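You operate a simulated robot arm through the tools that you are given. There is no shell and no other tool.

The job below is to be done with a simulated two-armed robot. You get a single attempt, and the scene is never put back.

JOB
Charge the blue battery in charger bay 1 until the bay's lamp lights.
Fine: plug the black charger in before the socket goes on; socket off at the end.
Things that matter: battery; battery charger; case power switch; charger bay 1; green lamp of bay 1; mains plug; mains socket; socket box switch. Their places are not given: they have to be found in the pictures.

The check looks at the end state, three seconds after you hand in, the way a careful person would. Anything else that was tipped, shoved, dropped, spilled or broken makes it a failure.

ROBOT AND FRAMES
Two 7-joint arms with three-finger grippers on one trunk that stands fixed in place. Base frame: the origin is at the foot of the trunk, x ahead of it, y to its left, z up. Readings come in m, degrees, newtons and seconds.
The left shoulder is at [0.074, 0.126, 1.182], the right one opposite. With the tool pointing down near the work surface each hand reaches from about 0.36 to 0.84 m from the base axis, measured 20 degrees to its own side. Payload 2.94 kg a hand.
Tool frame (each hand has its own): the origin (TCP) lies between the finger pads and is the grasp point; the fingertips stand 0.03 m ahead of it; z points along the fingers, y is the line along which they close. The gripper opens to 0.128 m; its body begins 0.093 m behind the TCP.
Orientation is told as [roll, pitch, yaw] about the base's x, y, z axes, in that order, counted from this pose: with the fingers straight down and closing along the base's y, the tool's x points along the base's -x, its y along +y and its z along -z.

CONTROLS
- The arms move only by the tool jog_arm. It takes "left_plan", "right_plan" or both (then of equal length, played together; a hand with none holds still); each is a list of rows, each a list of 7 numbers: the shift along the tool's x, y, z in m, then the turn, a rotation vector about the tool's x, y, z in degrees, then the closure, from 0 (fully open) to 1 (shut). In form: [[dx, dy, dz, wx, wy, wz, gripper], ...]. A call has 1 to 20 rows; each row is the pose to reach, as a shift and turn from the pose commanded when the call began, along the tool's axes at that moment. A row lasts 0.2 s, in which the tool goes at most 0.05 m and 8.6 degrees; a call with a longer step from one row to the next is refused whole, and so is a gripper value outside its range. Where a pose cannot be reached the arm comes as near as it can. A force on the tool above 40 N (or 10 N above the force at the start of the call, whichever is more), or a blocked arm, ends the call early, and 0.2 s more pass. The fingers move at their own pace (about 0.0842 m/s each) and stop on an object; they squeeze with about 25 N. The grip force told is the motor's: it shows also when the fingers shut on nothing. Time passes only in rows, and 0.2 s behind the last, so rows that repeat a pose let the fingers close. It gives the time, the measured TCP pose, the force on the tool (base axes), the opening and the grip force at its end, in the units of the frame above (readings bear some noise), with the torque about the TCP (base axes, N m) and any sound that the robot's microphone picked up.
- Cameras (640 x 400 px; columns grow to the right, rows downward): "scene" is now at [0.1922, 0.026, 1.3424]; the picture's right is [0.31, -0.95, 0.00], its down [-0.59, -0.19, -0.78] and it looks along [0.74, 0.24, -0.62] (base axes); focal length 222 px, centre (320, 200). "left" rides on the left gripper at [0.069, 0.015, -0.12] in its tool frame; the picture's right is [-0.21, 0.98, 0.00], its down [-0.82, -0.18, -0.54] and it looks along [-0.53, -0.12, 0.84] (tool axes); focal length 251 px, centre (320, 200). "right" rides on the right gripper at [0.069, -0.015, -0.12] in its tool frame; the picture's right is [0.21, 0.98, 0.00], its down [-0.82, 0.18, -0.54] and it looks along [-0.53, 0.12, 0.84] (tool axes); focal length 251 px, centre (320, 200).
- grab_frame(camera): a new picture of that camera. The clock stands still meanwhile.
- move_column(by): moves the trunk up (or, below 0, down) by that many m; the arms and the scene camera ride with it, the base frame stays. It gives what a move gives, with no picture.
- head_to(pan, tilt): turns the head with the scene camera to pan (to the left, within 80 degrees either way) and tilt (down, from -29 to 69), counted from straight ahead of the robot (the tilt from the chest, where the trunk bows). It gives what a move gives.
- locate(camera, pixels): for up to 12 pixels [column, row] of the newest picture of that camera ("zoom" is the newest enlarged one), the place [x, y, z] in the base frame of the surface seen there, good to about 0.003 m. The clock stands still meanwhile.
- enlarge(camera, box): a new picture of the part [left, top, right, bottom] of that camera's present view, enlarged. The clock stands still meanwhile.
- sign_off(): hands the job in; it is judged then, once.

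Unless the task says otherwise, let go and move clear before handing in.

The tools are called after "Request:" as a command line: name --argument value ..., lists and objects as JSON in quotes. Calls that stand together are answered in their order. jog_arm: Moves the arms, as the interface text tells. Its arguments: {"type":"object","properties":{"left_plan":{"type":"array"},"right_plan":{"type":"array"}},"required":[]} The other tools are called the same way: move_column (by) moves the trunk up or down; head_to (pan, tilt) turns the head that bears the scene camera; grab_frame (camera) takes a picture; locate (camera, pixels) gives the place of the surface under pixels of a picture; enlarge (camera, box) takes an enlarged picture of a part of a camera's view; sign_off () hands the job in.

At the start:

```text
t: 0.0
left_eef_pos: [0.4828, 0.3524, 1.2115]
left_tool_rot: [0.0, -0.1, 0.0]
left_contact_force: [-0.3, 0.3, -0.8]
left_wrist_torque: [-0.01, 0.0, -0.03]
left_opening: 0.128
left_grip_force: 0.0
right_eef_pos: [0.5377, -0.0702, 1.1671]
right_tool_rot: [0.0, -0.1, -0.1]
right_contact_force: [0.0, -0.1, -0.3]
right_wrist_torque: [0.0, -0.03, -0.03]
right_opening: 0.1282
right_grip_force: 0.0
trunk travel left (down, up): [-0.4, 0.147]
head pan, tilt (commanded): [18.2, 38.5]
```

scene: 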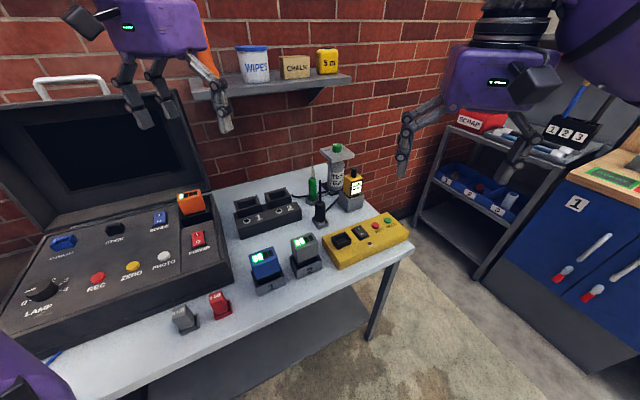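
right: 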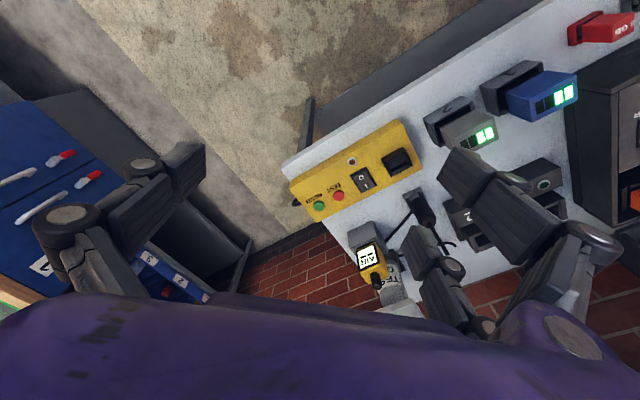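
left: 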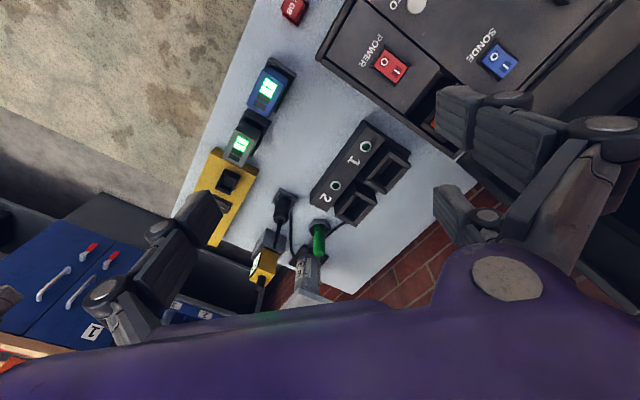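

The pictures show the black two-bay charger near scene pixel (265,212), the blue battery at (265,265), a grey battery at (305,250), a yellow box with a socket and switch at (365,240), and the open case with a red power switch at (197,240). I'll enlarge these areas before moving anything.

Request:
enlarge --camera "scene" --box '[220, 130, 420, 300]'

Request:
enlarge --camera "left" --box '[180, 30, 440, 300]'

Request:
enlarge --camera "right" --box '[280, 50, 600, 300]'

Request:
enlarge --camera "scene" --box '[0, 180, 240, 350]'

```text
2.35 times, centred on (320, 215) of scene
```

zoom: 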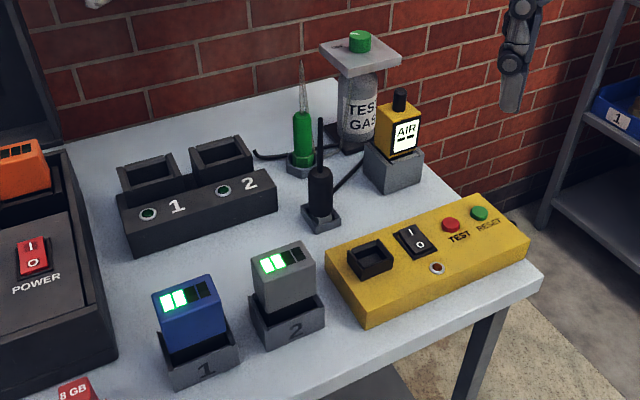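

```text
1.48 times, centred on (310, 165) of left
```

zoom: 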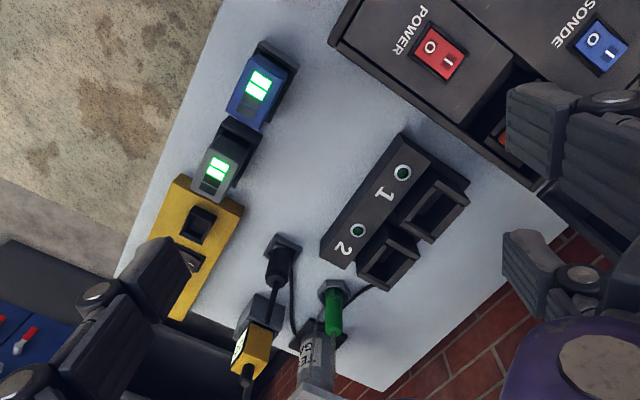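

```text
1.60 times, centred on (440, 175) of right
```

zoom: 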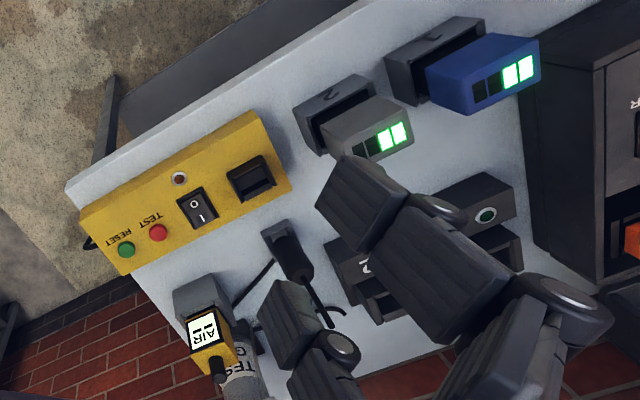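

```text
2.35 times, centred on (120, 265) of scene
```

zoom: 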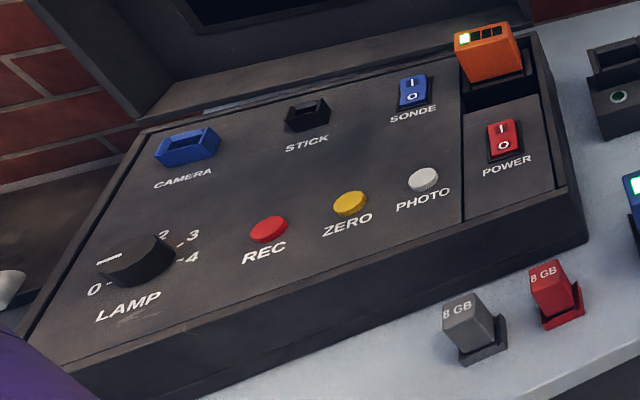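

The mains plug is the black piece standing in a holder at zoom (320,195). The socket is the black square on the yellow box, with its I/O rocker beside it and TEST/RESET buttons further right. I'll locate these points now.

Request:
enlarge --camera "scene" --box '[220, 130, 420, 300]'

Request:
locate --camera "zoom" --pixels '[[186, 300], [200, 345], [282, 270], [370, 258], [414, 240], [436, 267], [320, 180], [320, 220], [149, 180], [220, 158], [148, 214], [250, 320]]'

```text
2.35 times, centred on (320, 215) of scene
```

zoom: 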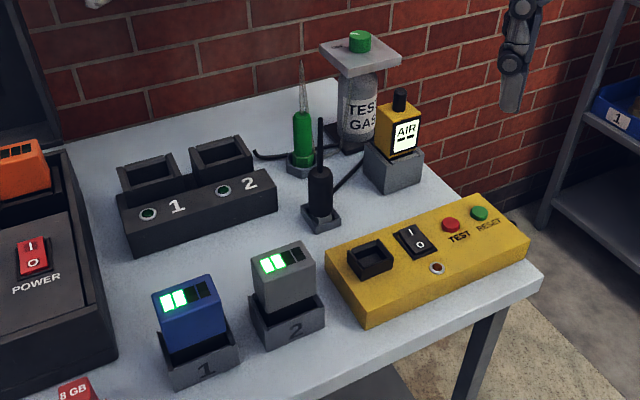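

```text
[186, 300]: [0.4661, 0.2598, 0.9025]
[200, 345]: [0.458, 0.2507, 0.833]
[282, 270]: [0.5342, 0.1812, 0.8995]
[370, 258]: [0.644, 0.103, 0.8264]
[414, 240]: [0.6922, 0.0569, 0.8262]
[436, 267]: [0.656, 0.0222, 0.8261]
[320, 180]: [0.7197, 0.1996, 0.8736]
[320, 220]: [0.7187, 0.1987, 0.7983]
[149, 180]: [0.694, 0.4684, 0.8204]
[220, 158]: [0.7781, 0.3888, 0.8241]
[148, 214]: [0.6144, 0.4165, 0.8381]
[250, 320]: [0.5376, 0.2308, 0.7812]
```

The table top is at about z 0.78, the blue battery top at about (0.47, 0.26, 0.90), and the socket at about (0.644, 0.103, 0.826). I'll take closer looks at each object to get its geometry.

Request:
enlarge --camera "scene" --box '[235, 225, 335, 305]'

Request:
locate --camera "zoom" --pixels '[[100, 150], [240, 115], [262, 165], [118, 205], [180, 250], [110, 300], [130, 350], [310, 300], [230, 330], [345, 60], [470, 30], [500, 80]]'

```text
5.00 times, centred on (285, 265) of scene
```

zoom: 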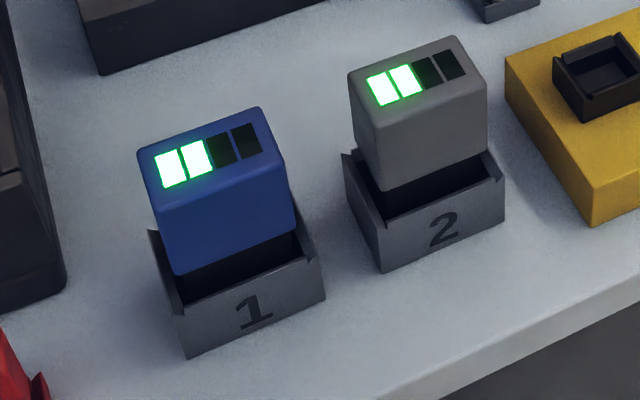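

```text
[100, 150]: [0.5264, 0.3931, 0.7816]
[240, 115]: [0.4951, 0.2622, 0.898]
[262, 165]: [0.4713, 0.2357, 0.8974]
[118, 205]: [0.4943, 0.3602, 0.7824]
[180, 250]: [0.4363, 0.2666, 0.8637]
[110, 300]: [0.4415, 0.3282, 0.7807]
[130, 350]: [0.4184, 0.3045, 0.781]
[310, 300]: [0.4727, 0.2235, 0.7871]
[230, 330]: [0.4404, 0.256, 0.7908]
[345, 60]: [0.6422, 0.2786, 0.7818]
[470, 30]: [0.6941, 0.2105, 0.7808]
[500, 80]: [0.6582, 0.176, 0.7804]
```

The battery sits upright in holder "1", with its top at z of about 0.90. I'll locate the top corners and side faces to get its yaw and size.

Request:
locate --camera "zoom" --pixels '[[145, 152], [253, 112], [277, 158], [160, 200], [200, 160], [170, 265], [290, 225], [185, 308], [318, 262], [188, 350], [320, 298], [155, 240]]'

Request:
locate --camera "scene" --pixels '[[320, 200]]'

```text
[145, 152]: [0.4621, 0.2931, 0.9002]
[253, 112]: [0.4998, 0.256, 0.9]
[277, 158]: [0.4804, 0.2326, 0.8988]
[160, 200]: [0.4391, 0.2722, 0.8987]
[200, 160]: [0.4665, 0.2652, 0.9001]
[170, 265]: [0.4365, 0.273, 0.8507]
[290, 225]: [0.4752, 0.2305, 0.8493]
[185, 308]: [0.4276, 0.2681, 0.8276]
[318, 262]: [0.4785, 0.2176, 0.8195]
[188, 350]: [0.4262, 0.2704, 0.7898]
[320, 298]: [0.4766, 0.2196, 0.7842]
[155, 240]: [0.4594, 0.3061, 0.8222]
```

```text
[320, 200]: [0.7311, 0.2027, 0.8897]
```

Battery top centre comes to about (0.470, 0.263, 0.900), with its long axis along (0.71, -0.70), roughly 0.056 x 0.035 m. Next I'll look at the charger bays.

Request:
enlarge --camera "scene" --box '[225, 175, 325, 245]'

Request:
locate --camera "zoom" --pixels '[[60, 105], [180, 65], [200, 120], [75, 155], [125, 120], [217, 58], [340, 25], [355, 75], [245, 115], [290, 75], [115, 180], [275, 130]]'

```text
5.71 times, centred on (275, 210) of scene
```

zoom: 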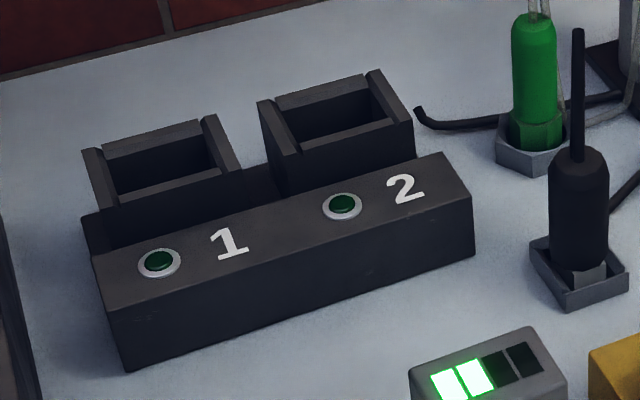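

```text
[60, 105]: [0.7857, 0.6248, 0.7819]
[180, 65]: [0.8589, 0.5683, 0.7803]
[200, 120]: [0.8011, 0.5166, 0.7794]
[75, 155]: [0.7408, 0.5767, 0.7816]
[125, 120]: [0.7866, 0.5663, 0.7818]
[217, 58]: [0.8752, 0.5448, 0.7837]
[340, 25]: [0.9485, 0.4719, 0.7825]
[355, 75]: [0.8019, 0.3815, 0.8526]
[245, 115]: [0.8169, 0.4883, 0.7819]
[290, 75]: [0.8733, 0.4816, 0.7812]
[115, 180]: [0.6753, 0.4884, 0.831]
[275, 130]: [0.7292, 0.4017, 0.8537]
```

The enlarged picture shows bay 1 as the open box around (165,165). I'll locate its rim points in this picture.

Request:
locate --camera "zoom" --pixels '[[92, 152], [105, 203], [208, 120], [236, 166], [150, 140], [170, 190], [160, 168], [268, 103], [292, 150], [372, 73], [405, 118], [160, 262]]'

Request:
locate --camera "zoom" --pixels '[[97, 258], [440, 155], [470, 190], [125, 308], [577, 160], [577, 215], [577, 40], [555, 160], [605, 165], [540, 255], [620, 290], [575, 300]]'

```text
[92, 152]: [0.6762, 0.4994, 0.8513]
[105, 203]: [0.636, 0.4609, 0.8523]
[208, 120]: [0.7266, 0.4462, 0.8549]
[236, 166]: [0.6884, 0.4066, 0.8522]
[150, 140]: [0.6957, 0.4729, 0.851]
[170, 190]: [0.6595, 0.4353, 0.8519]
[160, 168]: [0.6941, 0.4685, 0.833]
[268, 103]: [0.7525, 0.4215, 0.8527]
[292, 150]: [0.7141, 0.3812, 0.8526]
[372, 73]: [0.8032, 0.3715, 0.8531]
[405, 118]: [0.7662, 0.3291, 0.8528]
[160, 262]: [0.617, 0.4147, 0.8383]
```

```text
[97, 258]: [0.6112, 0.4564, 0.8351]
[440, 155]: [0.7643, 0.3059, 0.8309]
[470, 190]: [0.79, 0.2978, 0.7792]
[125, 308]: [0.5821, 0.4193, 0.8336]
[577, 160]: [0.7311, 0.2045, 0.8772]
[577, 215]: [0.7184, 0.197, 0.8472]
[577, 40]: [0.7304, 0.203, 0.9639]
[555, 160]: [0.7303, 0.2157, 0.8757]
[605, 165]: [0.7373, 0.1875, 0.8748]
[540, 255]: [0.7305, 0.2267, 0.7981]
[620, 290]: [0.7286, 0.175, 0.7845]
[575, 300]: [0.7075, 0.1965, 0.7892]
```

Bay 1 centre is at about (0.680, 0.454) with its rim at z 0.852 and wide axis at about -45.5°. The plug body is at about (0.73, 0.20). Next I'll look at the socket, switch and plug.

Request:
enlarge --camera "scene" --box '[320, 205, 420, 275]'

Request:
locate --camera "zoom" --pixels '[[65, 165], [150, 135], [180, 190], [100, 225], [125, 180], [225, 125], [250, 155], [210, 155], [205, 120], [265, 140], [280, 215], [330, 90]]'

Request:
enlarge --camera "scene" --box '[295, 155, 365, 235]'

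Request:
enlarge --camera "right" --box '[270, 90, 450, 240]'

```text
5.71 times, centred on (370, 240) of scene
```

zoom: 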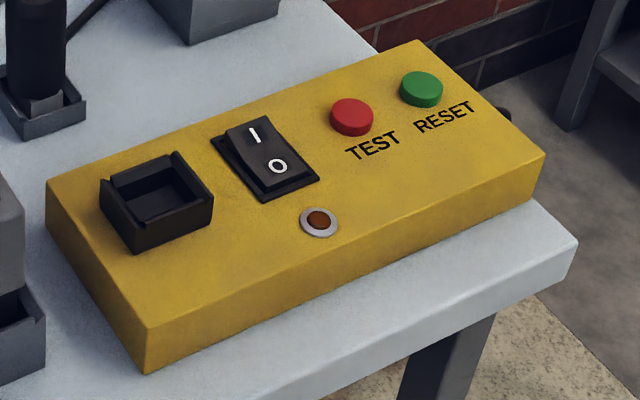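

```text
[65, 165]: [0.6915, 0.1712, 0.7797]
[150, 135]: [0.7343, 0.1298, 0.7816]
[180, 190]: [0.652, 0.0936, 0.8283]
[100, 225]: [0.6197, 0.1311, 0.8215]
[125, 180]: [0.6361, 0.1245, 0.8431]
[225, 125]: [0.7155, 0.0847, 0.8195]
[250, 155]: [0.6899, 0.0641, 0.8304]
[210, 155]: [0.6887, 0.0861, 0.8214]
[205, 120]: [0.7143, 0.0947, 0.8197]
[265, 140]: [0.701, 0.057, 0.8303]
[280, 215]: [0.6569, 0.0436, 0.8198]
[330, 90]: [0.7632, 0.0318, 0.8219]
```

```text
5.00 times, centred on (330, 195) of scene
```

zoom: 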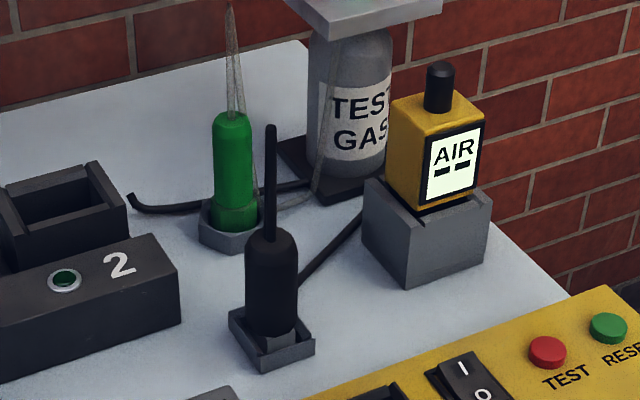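

```text
2.67 times, centred on (360, 165) of right
```

zoom: 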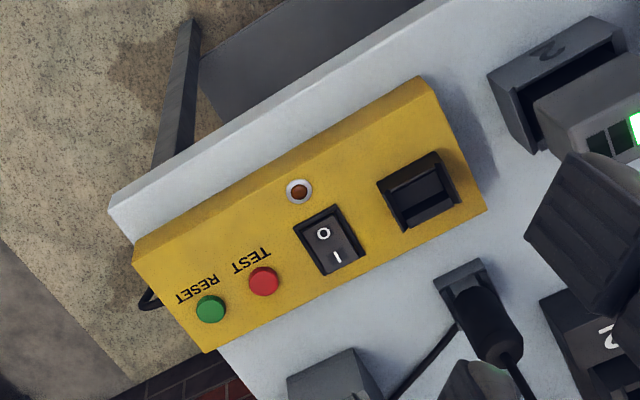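

The rocker's I end stands proud and the red pilot lamp is dark, so the socket is off. Before moving I'll check where the case and lid are, and look at the finger layout.

Request:
grab_frame --camera "scene"

Request:
locate --camera "scene" --pixels '[[165, 97], [200, 175], [207, 187], [190, 200], [197, 238], [230, 275], [210, 190], [150, 160], [40, 200], [250, 50], [345, 80], [338, 150]]'

Request:
enlarge --camera "left" --box '[60, 50, 640, 400]'

```text
taken
```

scene: 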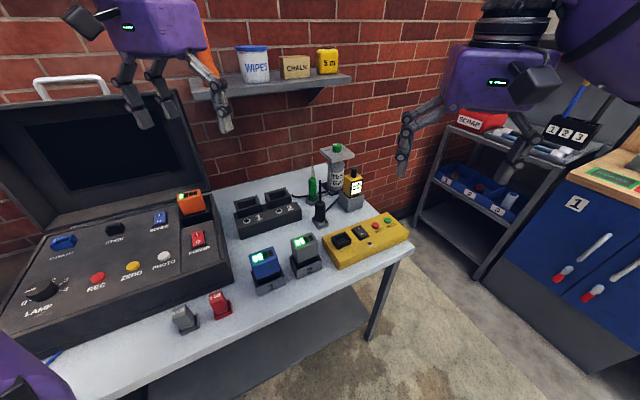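

```text
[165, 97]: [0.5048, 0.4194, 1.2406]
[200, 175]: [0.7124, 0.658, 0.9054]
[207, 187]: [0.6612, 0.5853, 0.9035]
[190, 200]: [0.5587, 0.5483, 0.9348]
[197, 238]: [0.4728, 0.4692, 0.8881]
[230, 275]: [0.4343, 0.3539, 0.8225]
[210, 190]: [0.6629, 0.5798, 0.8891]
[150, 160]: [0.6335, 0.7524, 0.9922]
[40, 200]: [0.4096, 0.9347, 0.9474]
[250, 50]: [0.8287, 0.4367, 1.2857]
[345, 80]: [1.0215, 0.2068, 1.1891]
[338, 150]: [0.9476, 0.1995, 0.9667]
```

```text
1.10 times, centred on (350, 225) of left
```

zoom: 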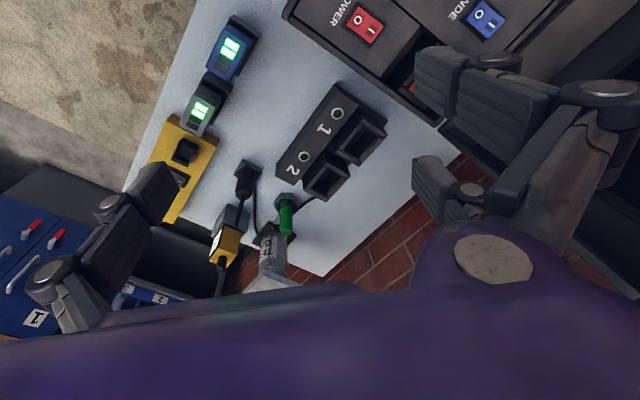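

The case's right edge is about 0.09 m from the blue battery and 0.10 m from bay 1. The wall shelf with the wipes may be close above bay 1, so I'll locate its edges.

Request:
enlarge --camera "scene" --box '[170, 30, 370, 155]'

Request:
locate --camera "scene" --pixels '[[194, 98], [300, 92], [350, 78], [240, 95], [250, 75], [295, 75], [328, 68], [310, 100], [235, 120], [60, 100], [160, 120], [190, 150]]'

```text
3.20 times, centred on (270, 92) of scene
```

zoom: 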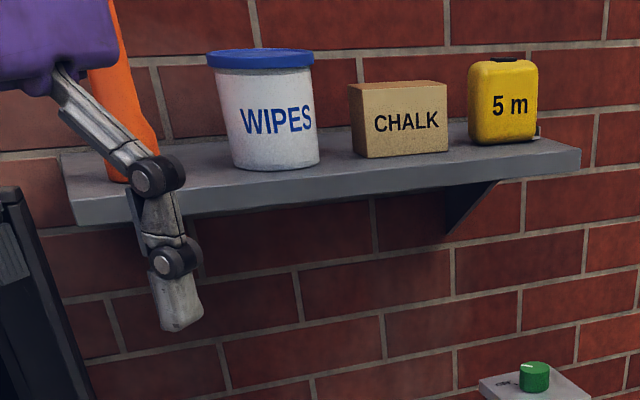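

```text
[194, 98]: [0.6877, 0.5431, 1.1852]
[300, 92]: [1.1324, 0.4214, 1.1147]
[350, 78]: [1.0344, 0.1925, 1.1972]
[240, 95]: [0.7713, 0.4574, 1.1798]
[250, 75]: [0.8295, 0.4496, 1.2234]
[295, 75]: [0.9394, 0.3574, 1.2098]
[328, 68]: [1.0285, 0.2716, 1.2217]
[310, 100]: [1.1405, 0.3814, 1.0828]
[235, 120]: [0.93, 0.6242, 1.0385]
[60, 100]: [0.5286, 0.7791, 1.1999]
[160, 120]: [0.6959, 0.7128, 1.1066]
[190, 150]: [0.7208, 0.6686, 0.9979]
```

The shelf's front edge passes about 0.067 m behind bay 1's centre at z of about 1.18, so I must keep the wrist from leaning toward the wall there. First I'll bring the left hand above the blue battery with yaw -45°, so it closes across the thin side.

Request:
jog_arm --left_plan '[[0.002, -0.015, 0.02, 0, 0, 7.5, 0.3], [0.004, -0.03, 0.045, 0, 0, 15, 0.3], [0.006, -0.045, 0.07, 0, 0, 22.5, 0.3], [0.009, -0.06, 0.095, 0, 0, 30, 0.3], [0.011, -0.075, 0.12, 0, 0, 37.5, 0.3], [0.013, -0.089, 0.14, 0, 0, 45, 0.3], [0.013, -0.089, 0.15, 0, 0, 45, 0.3]]'

Request:
grab_frame --camera "left"

Request:
grab_frame --camera "scene"

```text
t: 1.6
left_eef_pos: [0.47, 0.2648, 1.0624]
left_tool_rot: [-0.1, -0.1, -45.1]
left_contact_force: [-0.2, -0.5, 0.5]
left_wrist_torque: [-0.02, -0.05, 0.03]
left_opening: 0.0895
left_grip_force: 0.1
right_eef_pos: [0.5389, -0.0692, 1.1664]
right_tool_rot: [0.0, -0.1, 0.1]
right_contact_force: [-0.6, 0.5, 0.5]
right_wrist_torque: [0.0, -0.01, 0.04]
right_opening: 0.1282
right_grip_force: 0.0
trunk travel left (down, up): [-0.4, 0.147]
head pan, tilt (commanded): [18.2, 38.5]
```

```text
taken
```

left: 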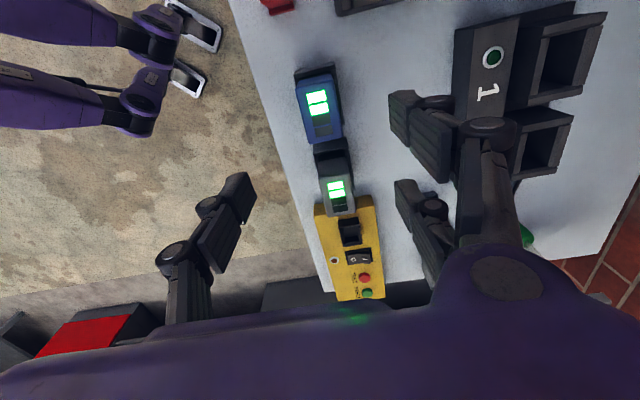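

```text
taken
```

scene: 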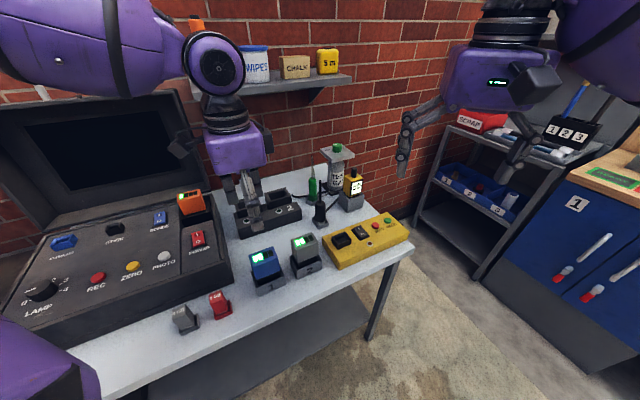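

The battery top appears at left pixel (318,108), so the hand is aligned above it (predicted (320,115)). I'll measure the wrist's size and height for the later shelf clearance, and zoom on the battery.

Request:
locate --camera "scene" --pixels '[[215, 68], [245, 68], [188, 68], [215, 95], [222, 120], [247, 105], [200, 110], [240, 145], [270, 140], [205, 150], [232, 130], [120, 40]]'

Request:
enlarge --camera "left" --box '[260, 50, 400, 230]'

Request:
locate --camera "left" --pixels '[[300, 82], [332, 76], [341, 136], [310, 143], [318, 108], [300, 72], [335, 66], [320, 165], [348, 155], [355, 212], [326, 216], [295, 75]]'

```text
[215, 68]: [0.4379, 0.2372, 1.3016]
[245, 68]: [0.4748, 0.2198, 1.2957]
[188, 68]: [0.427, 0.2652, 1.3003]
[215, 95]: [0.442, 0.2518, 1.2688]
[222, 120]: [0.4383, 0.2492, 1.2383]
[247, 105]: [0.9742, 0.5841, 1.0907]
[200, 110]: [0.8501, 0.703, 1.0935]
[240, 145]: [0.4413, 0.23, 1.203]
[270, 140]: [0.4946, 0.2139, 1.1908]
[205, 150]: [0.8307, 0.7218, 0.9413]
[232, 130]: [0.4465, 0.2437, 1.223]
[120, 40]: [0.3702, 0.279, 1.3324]
```

```text
2.22 times, centred on (330, 140) of left
```

zoom: 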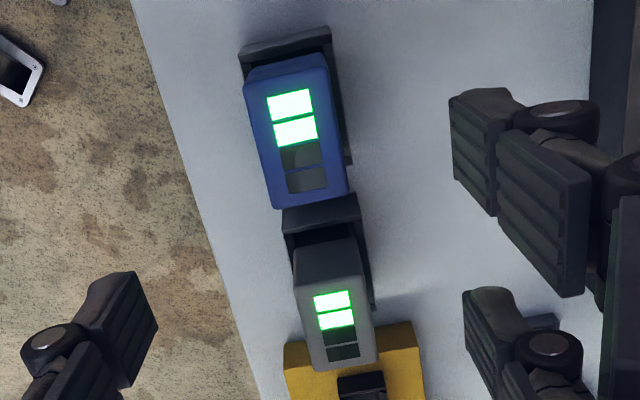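

```text
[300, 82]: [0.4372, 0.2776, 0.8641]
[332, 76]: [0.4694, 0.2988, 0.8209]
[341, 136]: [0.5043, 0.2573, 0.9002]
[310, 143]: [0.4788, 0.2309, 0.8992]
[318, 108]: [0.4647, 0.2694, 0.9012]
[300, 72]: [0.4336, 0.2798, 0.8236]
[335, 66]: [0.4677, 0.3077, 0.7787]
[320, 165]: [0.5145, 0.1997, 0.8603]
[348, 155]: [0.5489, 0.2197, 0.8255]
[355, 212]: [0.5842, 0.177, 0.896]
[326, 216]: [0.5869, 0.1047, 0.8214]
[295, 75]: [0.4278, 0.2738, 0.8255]
```

The fingers are well clear of the battery. I'll refine its top corners from this zoomed view.

Request:
enlarge --camera "left" --box '[280, 50, 370, 230]'

Request:
locate --camera "zoom" --pixels '[[250, 90], [322, 72], [345, 195], [275, 205], [297, 140], [285, 80], [310, 200], [337, 130], [262, 150], [296, 170], [245, 50], [345, 150]]'

```text
2.22 times, centred on (325, 140) of left
```

zoom: 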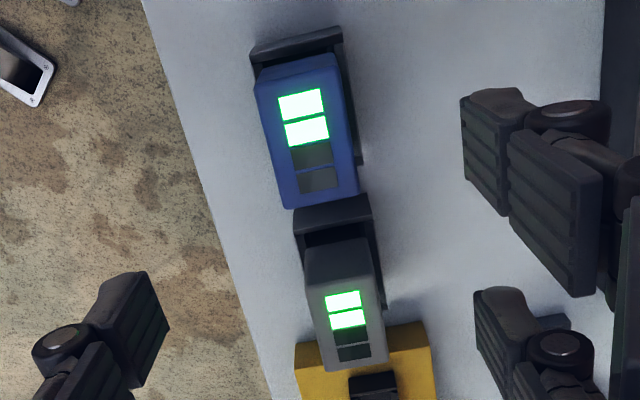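

```text
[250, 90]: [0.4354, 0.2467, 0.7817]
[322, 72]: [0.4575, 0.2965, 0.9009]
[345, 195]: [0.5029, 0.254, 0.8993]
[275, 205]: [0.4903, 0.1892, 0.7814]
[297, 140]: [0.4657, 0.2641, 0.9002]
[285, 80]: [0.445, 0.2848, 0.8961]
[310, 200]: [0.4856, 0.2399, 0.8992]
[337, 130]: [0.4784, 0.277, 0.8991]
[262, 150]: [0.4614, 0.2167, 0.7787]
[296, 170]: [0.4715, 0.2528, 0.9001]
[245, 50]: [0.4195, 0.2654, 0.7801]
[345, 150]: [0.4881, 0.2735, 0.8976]
```

Battery top centre is (0.471, 0.264), matching the TCP to within 1 mm. Before descending I'll check the spacing of the two paired fingers against the battery's 0.057 m width.

Request:
grab_frame --camera "left"

Request:
locate --camera "left" --pixels '[[392, 100], [405, 110], [420, 130], [445, 160], [400, 185], [415, 205], [430, 235], [240, 180], [220, 220], [250, 200], [412, 95], [412, 182]]'

```text
taken
```

left: 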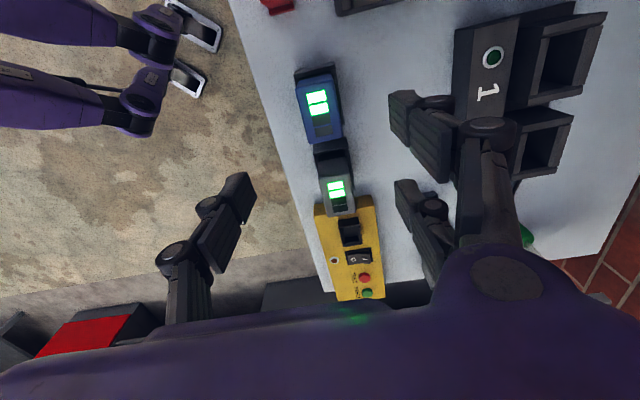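

```text
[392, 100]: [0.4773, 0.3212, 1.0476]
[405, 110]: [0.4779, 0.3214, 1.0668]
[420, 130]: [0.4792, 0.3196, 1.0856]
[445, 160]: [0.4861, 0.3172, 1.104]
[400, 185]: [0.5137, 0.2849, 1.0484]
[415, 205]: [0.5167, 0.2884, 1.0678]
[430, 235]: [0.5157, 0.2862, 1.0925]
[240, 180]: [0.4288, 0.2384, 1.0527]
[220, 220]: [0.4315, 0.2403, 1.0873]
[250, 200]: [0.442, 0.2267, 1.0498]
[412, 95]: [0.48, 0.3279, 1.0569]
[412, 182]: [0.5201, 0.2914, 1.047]
```

The paired fingers sit at about ±0.025 m and the single one is centred, so all three land on the battery's long faces. I'll descend to TCP z 0.888, which puts the fingertips at about 0.858, above the rim heights.

Request:
jog_arm --left_plan '[[0, 0, 0.04, 0, 0, 0, 0.3], [0, 0, 0.08, 0, 0, 0, 0.3], [0, 0, 0.12, 0, 0, 0, 0.3], [0, 0, 0.145, 0, 0, 0, 0.3], [0, 0, 0.16, 0, 0, 0, 0.3], [0, 0, 0.173, 0, 0, 0, 0.3], [0, 0, 0.173, 0, 0, 0, 0.3]]'

Request:
grab_frame --camera "left"

Request:
grab_frame --camera "scene"

```text
t: 3.2
left_eef_pos: [0.4687, 0.2622, 0.8893]
left_tool_rot: [-0.1, 0.0, -45.0]
left_contact_force: [0.5, -0.3, -0.1]
left_wrist_torque: [0.02, -0.02, 0.02]
left_opening: 0.0897
left_grip_force: 0.1
right_eef_pos: [0.5375, -0.0697, 1.167]
right_tool_rot: [0.0, -0.1, 0.0]
right_contact_force: [-0.1, 0.2, -0.2]
right_wrist_torque: [0.01, -0.03, -0.02]
right_opening: 0.1279
right_grip_force: 0.1
trunk travel left (down, up): [-0.4, 0.147]
head pan, tilt (commanded): [18.2, 38.5]
```

```text
taken
```

left: 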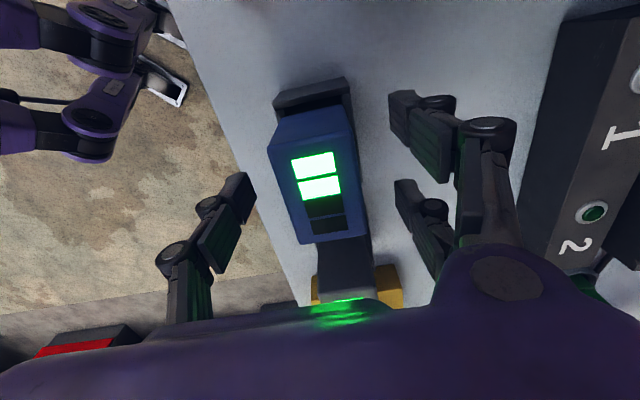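

```text
taken
```

scene: 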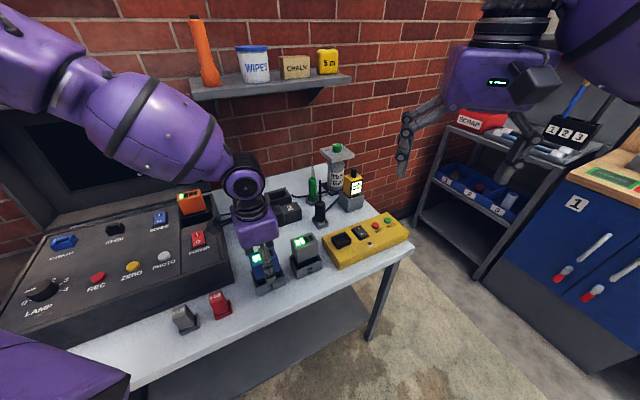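

The battery is centred between the fingers and nothing is touching. I'll close the gripper on it.

Request:
jog_arm --left_plan '[[0, 0, 0, 0, 0, 0, 0.6], [0, 0, 0, 0, 0, 0, 1], [0, 0, 0, 0, 0, 0, 1], [0, 0, 0, 0, 0, 0, 1], [0, 0, 0, 0, 0, 0, 1]]'

Request:
grab_frame --camera "left"

```text
t: 4.4
left_eef_pos: [0.4706, 0.2637, 0.8902]
left_tool_rot: [0.0, 0.0, -45.0]
left_contact_force: [1.2, 1.0, 1.4]
left_wrist_torque: [0.11, -0.06, 0.02]
left_opening: 0.0415
left_grip_force: 25.2
right_eef_pos: [0.5379, -0.0698, 1.1664]
right_tool_rot: [-0.1, -0.1, -0.1]
right_contact_force: [-0.3, -0.1, 0.1]
right_wrist_torque: [0.0, 0.01, 0.02]
right_opening: 0.1281
right_grip_force: 0.1
trunk travel left (down, up): [-0.4, 0.147]
head pan, tilt (commanded): [18.2, 38.5]
```

```text
taken
```

left: 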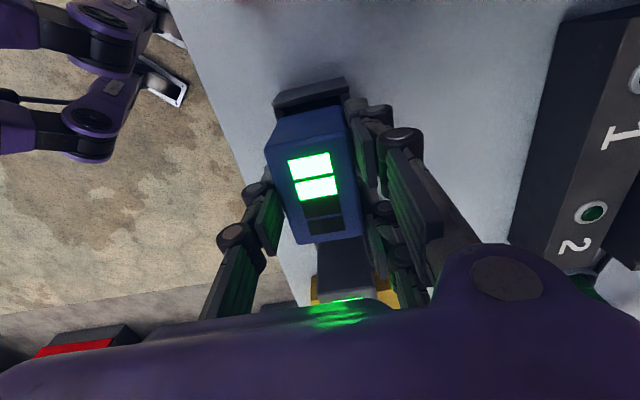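

The battery is gripped at 0.0415 m opening with 25 N. I'll lift straight up by 0.11 m.

Request:
jog_arm --left_plan '[[0, 0, -0.01, 0, 0, 0, 1], [0, 0, -0.03, 0, 0, 0, 1], [0, 0, -0.05, 0, 0, 0, 1], [0, 0, -0.07, 0, 0, 0, 1], [0, 0, -0.09, 0, 0, 0, 1], [0, 0, -0.11, 0, 0, 0, 1], [0, 0, -0.11, 0, 0, 0, 1]]'

Request:
grab_frame --camera "scene"

Request:
grab_frame --camera "left"

```text
t: 6.0
left_eef_pos: [0.4685, 0.2649, 0.9982]
left_tool_rot: [0.0, 0.0, -45.0]
left_contact_force: [-1.0, 0.5, -4.0]
left_wrist_torque: [0.01, 0.01, 0.02]
left_opening: 0.0417
left_grip_force: 25.4
right_eef_pos: [0.5385, -0.0686, 1.1654]
right_tool_rot: [0.0, -0.1, 0.0]
right_contact_force: [0.1, -0.5, -0.4]
right_wrist_torque: [0.0, 0.03, -0.01]
right_opening: 0.128
right_grip_force: 0.1
trunk travel left (down, up): [-0.4, 0.147]
head pan, tilt (commanded): [18.2, 38.5]
```

```text
taken
```

scene: 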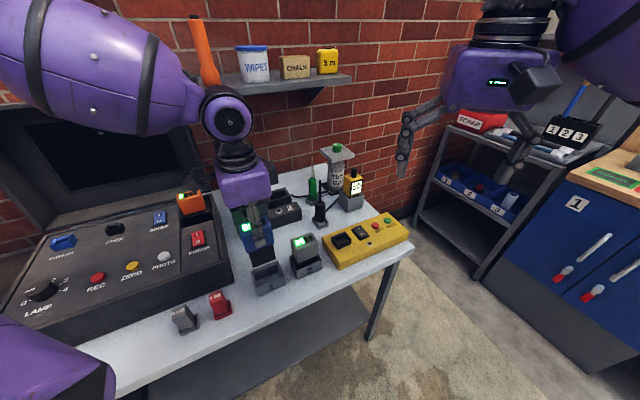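

```text
taken
```

left: 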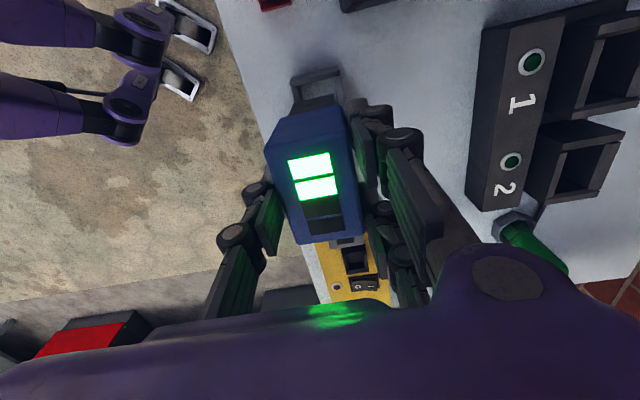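

The battery is out of its holder and weighs about 0.4 kg. I'll check how far its bottom hangs and look into the empty holder and charger.

Request:
enlarge --camera "scene" --box '[200, 150, 320, 300]'

Request:
locate --camera "scene" --pixels '[[262, 235], [268, 245], [273, 264], [262, 252], [250, 266], [268, 274], [248, 230], [265, 285], [252, 258], [272, 256]]'

```text
2.67 times, centred on (260, 225) of scene
```

zoom: 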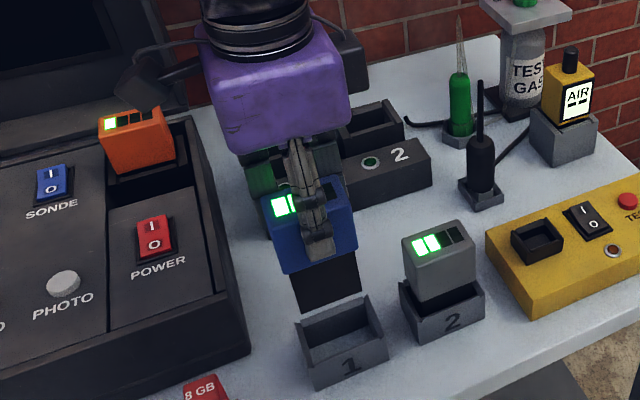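

```text
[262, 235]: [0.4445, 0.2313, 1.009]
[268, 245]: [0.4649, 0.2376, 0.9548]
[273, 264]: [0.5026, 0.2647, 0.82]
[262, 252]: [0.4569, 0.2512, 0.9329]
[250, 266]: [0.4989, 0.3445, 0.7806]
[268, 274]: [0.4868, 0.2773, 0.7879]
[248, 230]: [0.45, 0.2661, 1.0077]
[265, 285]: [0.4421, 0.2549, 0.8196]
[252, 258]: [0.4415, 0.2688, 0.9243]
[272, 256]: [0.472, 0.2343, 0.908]
```

The battery's blue body is now at 0.924 to 1.008 with a narrower black foot below, bottom at about 0.895, above the bay rim at 0.852. I'll measure the hand and wrist extents against the shelf before carrying it over.

Request:
locate --camera "zoom" --pixels '[[225, 145], [340, 120], [280, 130], [210, 70], [340, 70], [225, 35], [300, 35], [350, 50], [330, 300], [350, 270], [298, 300], [310, 290]]'

Request:
locate --camera "scene" --pixels '[[205, 115], [250, 115], [228, 120], [218, 150], [258, 150], [235, 160], [240, 170], [228, 180], [240, 185], [255, 175], [220, 180], [270, 165]]'

```text
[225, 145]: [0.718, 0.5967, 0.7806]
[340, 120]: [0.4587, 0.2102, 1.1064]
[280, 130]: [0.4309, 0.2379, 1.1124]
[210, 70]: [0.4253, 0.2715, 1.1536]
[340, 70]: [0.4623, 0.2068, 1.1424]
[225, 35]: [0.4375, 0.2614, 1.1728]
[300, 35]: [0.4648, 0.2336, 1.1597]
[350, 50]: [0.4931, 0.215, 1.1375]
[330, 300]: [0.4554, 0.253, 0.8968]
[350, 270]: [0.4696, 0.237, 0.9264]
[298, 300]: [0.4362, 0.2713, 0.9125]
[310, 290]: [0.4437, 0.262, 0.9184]
```

```text
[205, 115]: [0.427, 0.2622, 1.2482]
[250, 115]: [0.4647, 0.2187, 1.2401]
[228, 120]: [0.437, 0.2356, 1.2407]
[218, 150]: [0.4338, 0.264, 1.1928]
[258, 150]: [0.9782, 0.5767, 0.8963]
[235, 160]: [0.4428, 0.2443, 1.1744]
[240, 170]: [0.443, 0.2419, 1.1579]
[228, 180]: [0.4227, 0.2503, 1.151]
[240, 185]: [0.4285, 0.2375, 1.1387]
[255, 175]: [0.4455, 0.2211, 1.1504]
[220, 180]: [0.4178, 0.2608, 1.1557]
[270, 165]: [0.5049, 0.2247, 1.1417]
```

The hand's half-width toward the wall is about 0.048 m against 0.067 m to the shelf edge, which is enough if I stay centred. I'll measure bay 1 again from the left camera.

Request:
enlarge --camera "left" --box '[460, 0, 640, 220]'

```text
1.82 times, centred on (550, 110) of left
```

zoom: 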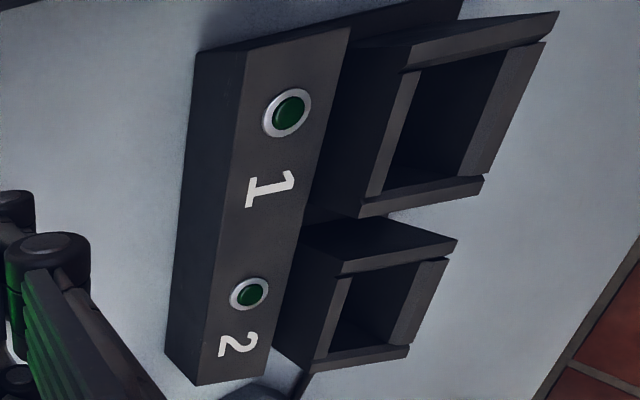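

Bay 1's rim is clear in this view, with the front wall at (392,130), back wall (505,110), and side walls (480,38) and (420,197). I'll locate the rim and interior.

Request:
locate --camera "zoom" --pixels '[[408, 90], [378, 185], [525, 60], [485, 165], [410, 60], [545, 25], [375, 207], [475, 188], [440, 120], [410, 140], [460, 100], [400, 170]]'

Request:
locate --camera "zoom" --pixels '[[420, 85], [390, 180], [515, 60], [468, 170], [480, 35], [425, 197], [392, 130], [505, 110], [415, 120], [430, 160], [445, 90], [290, 110]]'

```text
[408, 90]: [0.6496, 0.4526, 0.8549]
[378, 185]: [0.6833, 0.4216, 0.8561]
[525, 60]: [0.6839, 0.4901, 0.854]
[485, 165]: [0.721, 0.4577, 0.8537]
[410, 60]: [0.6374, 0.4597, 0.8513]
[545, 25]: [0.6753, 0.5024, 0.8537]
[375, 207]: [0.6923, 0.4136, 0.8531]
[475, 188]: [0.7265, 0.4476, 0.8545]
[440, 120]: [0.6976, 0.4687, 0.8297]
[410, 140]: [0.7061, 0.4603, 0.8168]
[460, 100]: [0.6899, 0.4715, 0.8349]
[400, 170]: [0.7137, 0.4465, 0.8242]
```

```text
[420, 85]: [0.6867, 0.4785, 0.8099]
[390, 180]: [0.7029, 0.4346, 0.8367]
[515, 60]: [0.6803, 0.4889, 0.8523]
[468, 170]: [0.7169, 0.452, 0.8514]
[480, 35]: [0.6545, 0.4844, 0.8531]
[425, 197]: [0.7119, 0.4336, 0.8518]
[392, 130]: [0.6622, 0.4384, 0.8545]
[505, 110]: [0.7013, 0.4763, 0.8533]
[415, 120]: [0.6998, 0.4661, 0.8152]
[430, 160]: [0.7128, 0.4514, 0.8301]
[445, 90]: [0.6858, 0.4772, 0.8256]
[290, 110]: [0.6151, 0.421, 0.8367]
```

Bay 1's centre works out at about (0.682, 0.454) with yaw of about -45°. I'll check where the battery top sits relative to the TCP in the grip.

Request:
enlarge --camera "left" --box '[240, 70, 400, 270]'

Request:
locate --camera "left" --pixels '[[270, 145], [278, 122], [343, 112], [360, 235], [303, 240], [318, 175], [340, 125], [295, 220]]'

```text
2.00 times, centred on (320, 170) of left
```

zoom: 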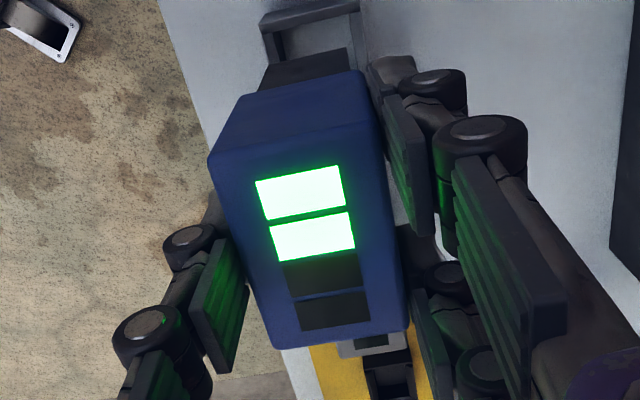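

```text
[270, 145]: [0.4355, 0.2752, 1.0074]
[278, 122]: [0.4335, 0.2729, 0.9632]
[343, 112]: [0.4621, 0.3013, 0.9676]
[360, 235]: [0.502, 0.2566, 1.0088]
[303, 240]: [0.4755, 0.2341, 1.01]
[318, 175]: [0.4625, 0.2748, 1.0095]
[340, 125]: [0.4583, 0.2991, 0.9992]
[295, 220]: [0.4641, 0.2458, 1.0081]
```

The battery is centred on the TCP within 1 mm. I'll carry it toward bay 1, stopping 5 cm short to check the shelf clearance.

Request:
jog_arm --left_plan '[[-0.002, 0.03, 0, 0, 0, 0, 1], [-0.004, 0.065, 0, 0, 0, 0, 1], [-0.007, 0.1, 0, 0, 0, 0, 1], [-0.009, 0.135, 0, 0, 0, 0, 1], [-0.011, 0.17, 0, 0, 0, 0, 1], [-0.013, 0.2, 0, 0, 0, 0, 1], [-0.015, 0.22, 0, 0, 0, 0, 1], [-0.015, 0.235, 0, 0, 0, 0, 1], [-0.015, 0.235, 0, 0, 0, 0, 1]]'

Request:
grab_frame --camera "scene"

Request:
grab_frame --camera "left"

```text
t: 8.0
left_eef_pos: [0.6463, 0.4206, 0.9973]
left_tool_rot: [0.0, 0.0, -44.9]
left_contact_force: [0.9, 0.5, -3.6]
left_wrist_torque: [0.01, -0.03, 0.02]
left_opening: 0.0415
left_grip_force: 24.7
right_eef_pos: [0.5382, -0.0704, 1.1667]
right_tool_rot: [0.0, -0.1, 0.0]
right_contact_force: [-0.5, -0.4, -0.1]
right_wrist_torque: [0.0, 0.0, -0.03]
right_opening: 0.1282
right_grip_force: 0.1
trunk travel left (down, up): [-0.4, 0.147]
head pan, tilt (commanded): [18.2, 38.5]
```

```text
taken
```

scene: 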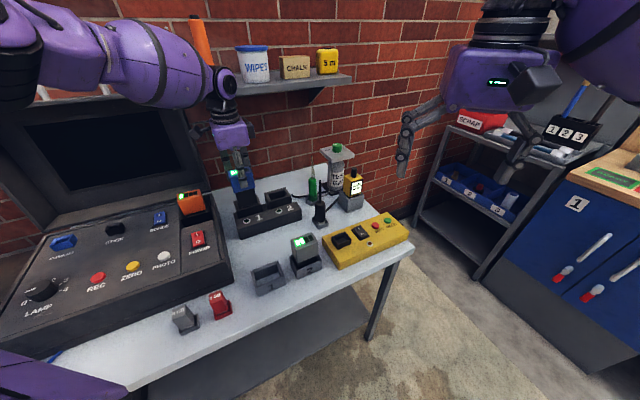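

```text
taken
```

left: 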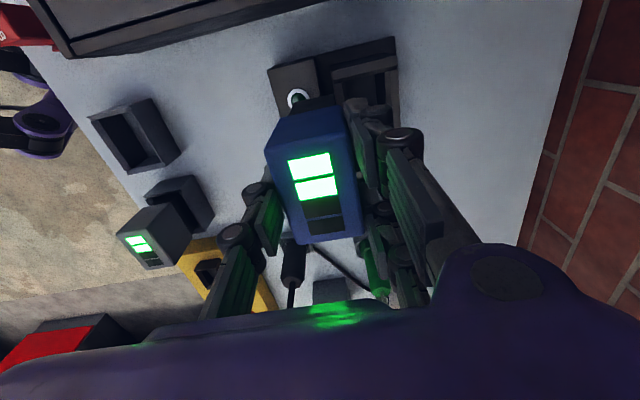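

The wrist appears in front of the orange bottle and shelf end in the scene picture at around (225,85). I'll zoom in and measure that gap.

Request:
enlarge --camera "scene" --box '[160, 10, 300, 250]'

Request:
enlarge --camera "scene" --box '[180, 40, 280, 120]'

Request:
locate --camera "zoom" --pixels '[[280, 200], [290, 230], [270, 170], [330, 230], [230, 230], [220, 150], [290, 290], [340, 290], [400, 220], [400, 260], [345, 190], [180, 120]]'

```text
1.67 times, centred on (230, 130) of scene
```

zoom: 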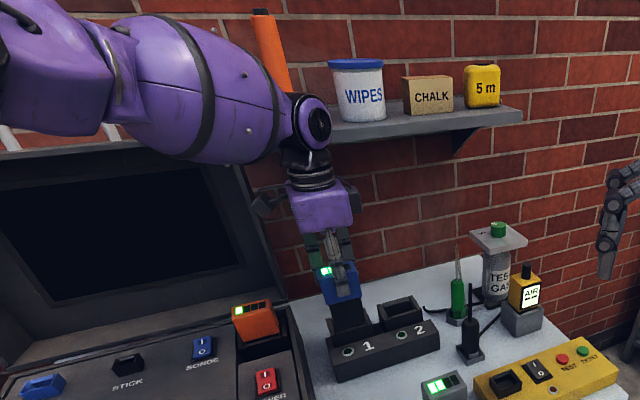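

```text
5.00 times, centred on (230, 80) of scene
```

zoom: 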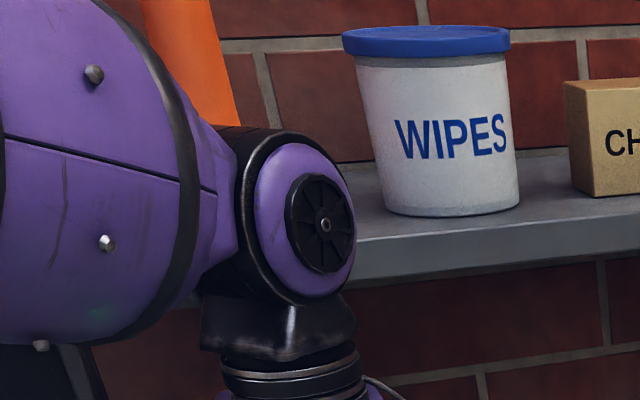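

```text
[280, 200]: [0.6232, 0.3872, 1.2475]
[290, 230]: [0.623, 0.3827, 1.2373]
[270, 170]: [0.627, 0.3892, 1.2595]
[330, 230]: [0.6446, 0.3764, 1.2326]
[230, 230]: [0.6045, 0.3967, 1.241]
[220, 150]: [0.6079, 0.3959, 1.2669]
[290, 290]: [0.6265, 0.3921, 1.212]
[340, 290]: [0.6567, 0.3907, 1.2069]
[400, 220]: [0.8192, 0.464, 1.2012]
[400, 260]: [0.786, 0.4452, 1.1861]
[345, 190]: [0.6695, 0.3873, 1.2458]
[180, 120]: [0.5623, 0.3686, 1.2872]
```

The wrist joint's front cap is 0.035 m ahead of the TCP, so its back side should clear the shelf by 2 to 3 cm at the bay. I'll move the last 5 cm to above bay 1.

Request:
jog_arm --left_plan '[[0, 0.02, 0, 0, 0, 0, 1], [0, 0.035, 0, 0, 0, 0, 1], [0, 0.045, 0, 0, 0, 0, 1], [0, 0.05, 0, 0, 0, 0, 1], [0, 0.05, 0, 0, 0, 0, 1]]'

Request:
enlarge --camera "scene" --box '[180, 40, 280, 120]'

Request:
enlarge --camera "left" --box '[200, 20, 440, 270]'

Request:
enlarge --camera "scene" --box '[215, 130, 315, 250]'

```text
t: 9.2
left_eef_pos: [0.6829, 0.4557, 0.9992]
left_tool_rot: [-0.1, 0.0, -45.0]
left_contact_force: [-0.1, 0.3, -5.1]
left_wrist_torque: [0.0, -0.02, 0.01]
left_opening: 0.0414
left_grip_force: 24.9
right_eef_pos: [0.5384, -0.0691, 1.1659]
right_tool_rot: [0.0, 0.1, 0.0]
right_contact_force: [0.8, -0.3, 1.1]
right_wrist_torque: [0.0, 0.0, -0.01]
right_opening: 0.1281
right_grip_force: 0.0
trunk travel left (down, up): [-0.4, 0.147]
head pan, tilt (commanded): [18.2, 38.5]
```

```text
5.00 times, centred on (230, 80) of scene
```

zoom: 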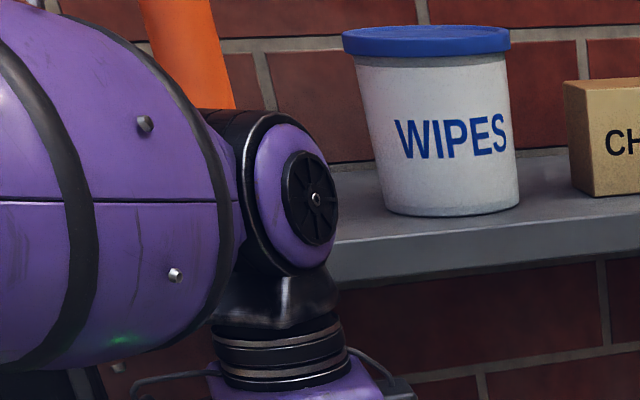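

```text
1.60 times, centred on (320, 145) of left
```

zoom: 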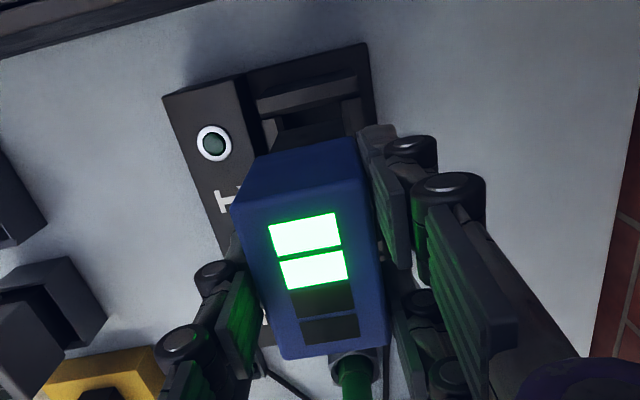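

```text
3.33 times, centred on (265, 190) of scene
```

zoom: 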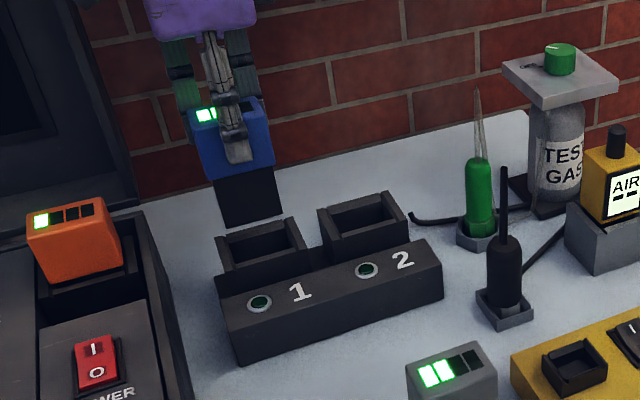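

The battery's black foot is visible at (250,200) just above bay 1. I'll compare the foot's and rim's measured positions for alignment.

Request:
locate --camera "zoom" --pixels '[[225, 222], [280, 207], [252, 216], [222, 190], [275, 175], [225, 243], [293, 222], [230, 268], [303, 245], [262, 258], [203, 165], [270, 150]]'

Request:
locate --camera "zoom" --pixels '[[218, 240], [228, 270], [290, 222], [306, 246], [258, 232], [265, 262], [265, 243], [320, 210], [332, 245], [390, 195], [408, 222], [260, 303]]'

```text
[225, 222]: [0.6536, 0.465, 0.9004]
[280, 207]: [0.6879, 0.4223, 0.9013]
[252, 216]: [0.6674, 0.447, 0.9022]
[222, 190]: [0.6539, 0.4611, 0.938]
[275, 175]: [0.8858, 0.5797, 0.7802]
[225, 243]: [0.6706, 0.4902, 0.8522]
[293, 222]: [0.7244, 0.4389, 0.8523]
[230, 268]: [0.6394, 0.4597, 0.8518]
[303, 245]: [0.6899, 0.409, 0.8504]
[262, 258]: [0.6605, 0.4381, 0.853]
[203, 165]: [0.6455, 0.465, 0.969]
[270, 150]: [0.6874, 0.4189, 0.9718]
```

```text
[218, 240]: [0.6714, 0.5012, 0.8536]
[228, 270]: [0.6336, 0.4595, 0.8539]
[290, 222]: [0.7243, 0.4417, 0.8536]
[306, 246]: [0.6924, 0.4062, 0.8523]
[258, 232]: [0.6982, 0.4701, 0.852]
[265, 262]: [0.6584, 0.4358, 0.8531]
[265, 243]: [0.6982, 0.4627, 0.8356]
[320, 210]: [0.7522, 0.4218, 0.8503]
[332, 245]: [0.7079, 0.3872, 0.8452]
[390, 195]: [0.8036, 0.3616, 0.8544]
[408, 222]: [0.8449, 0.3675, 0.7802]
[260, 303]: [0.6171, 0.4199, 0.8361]
```

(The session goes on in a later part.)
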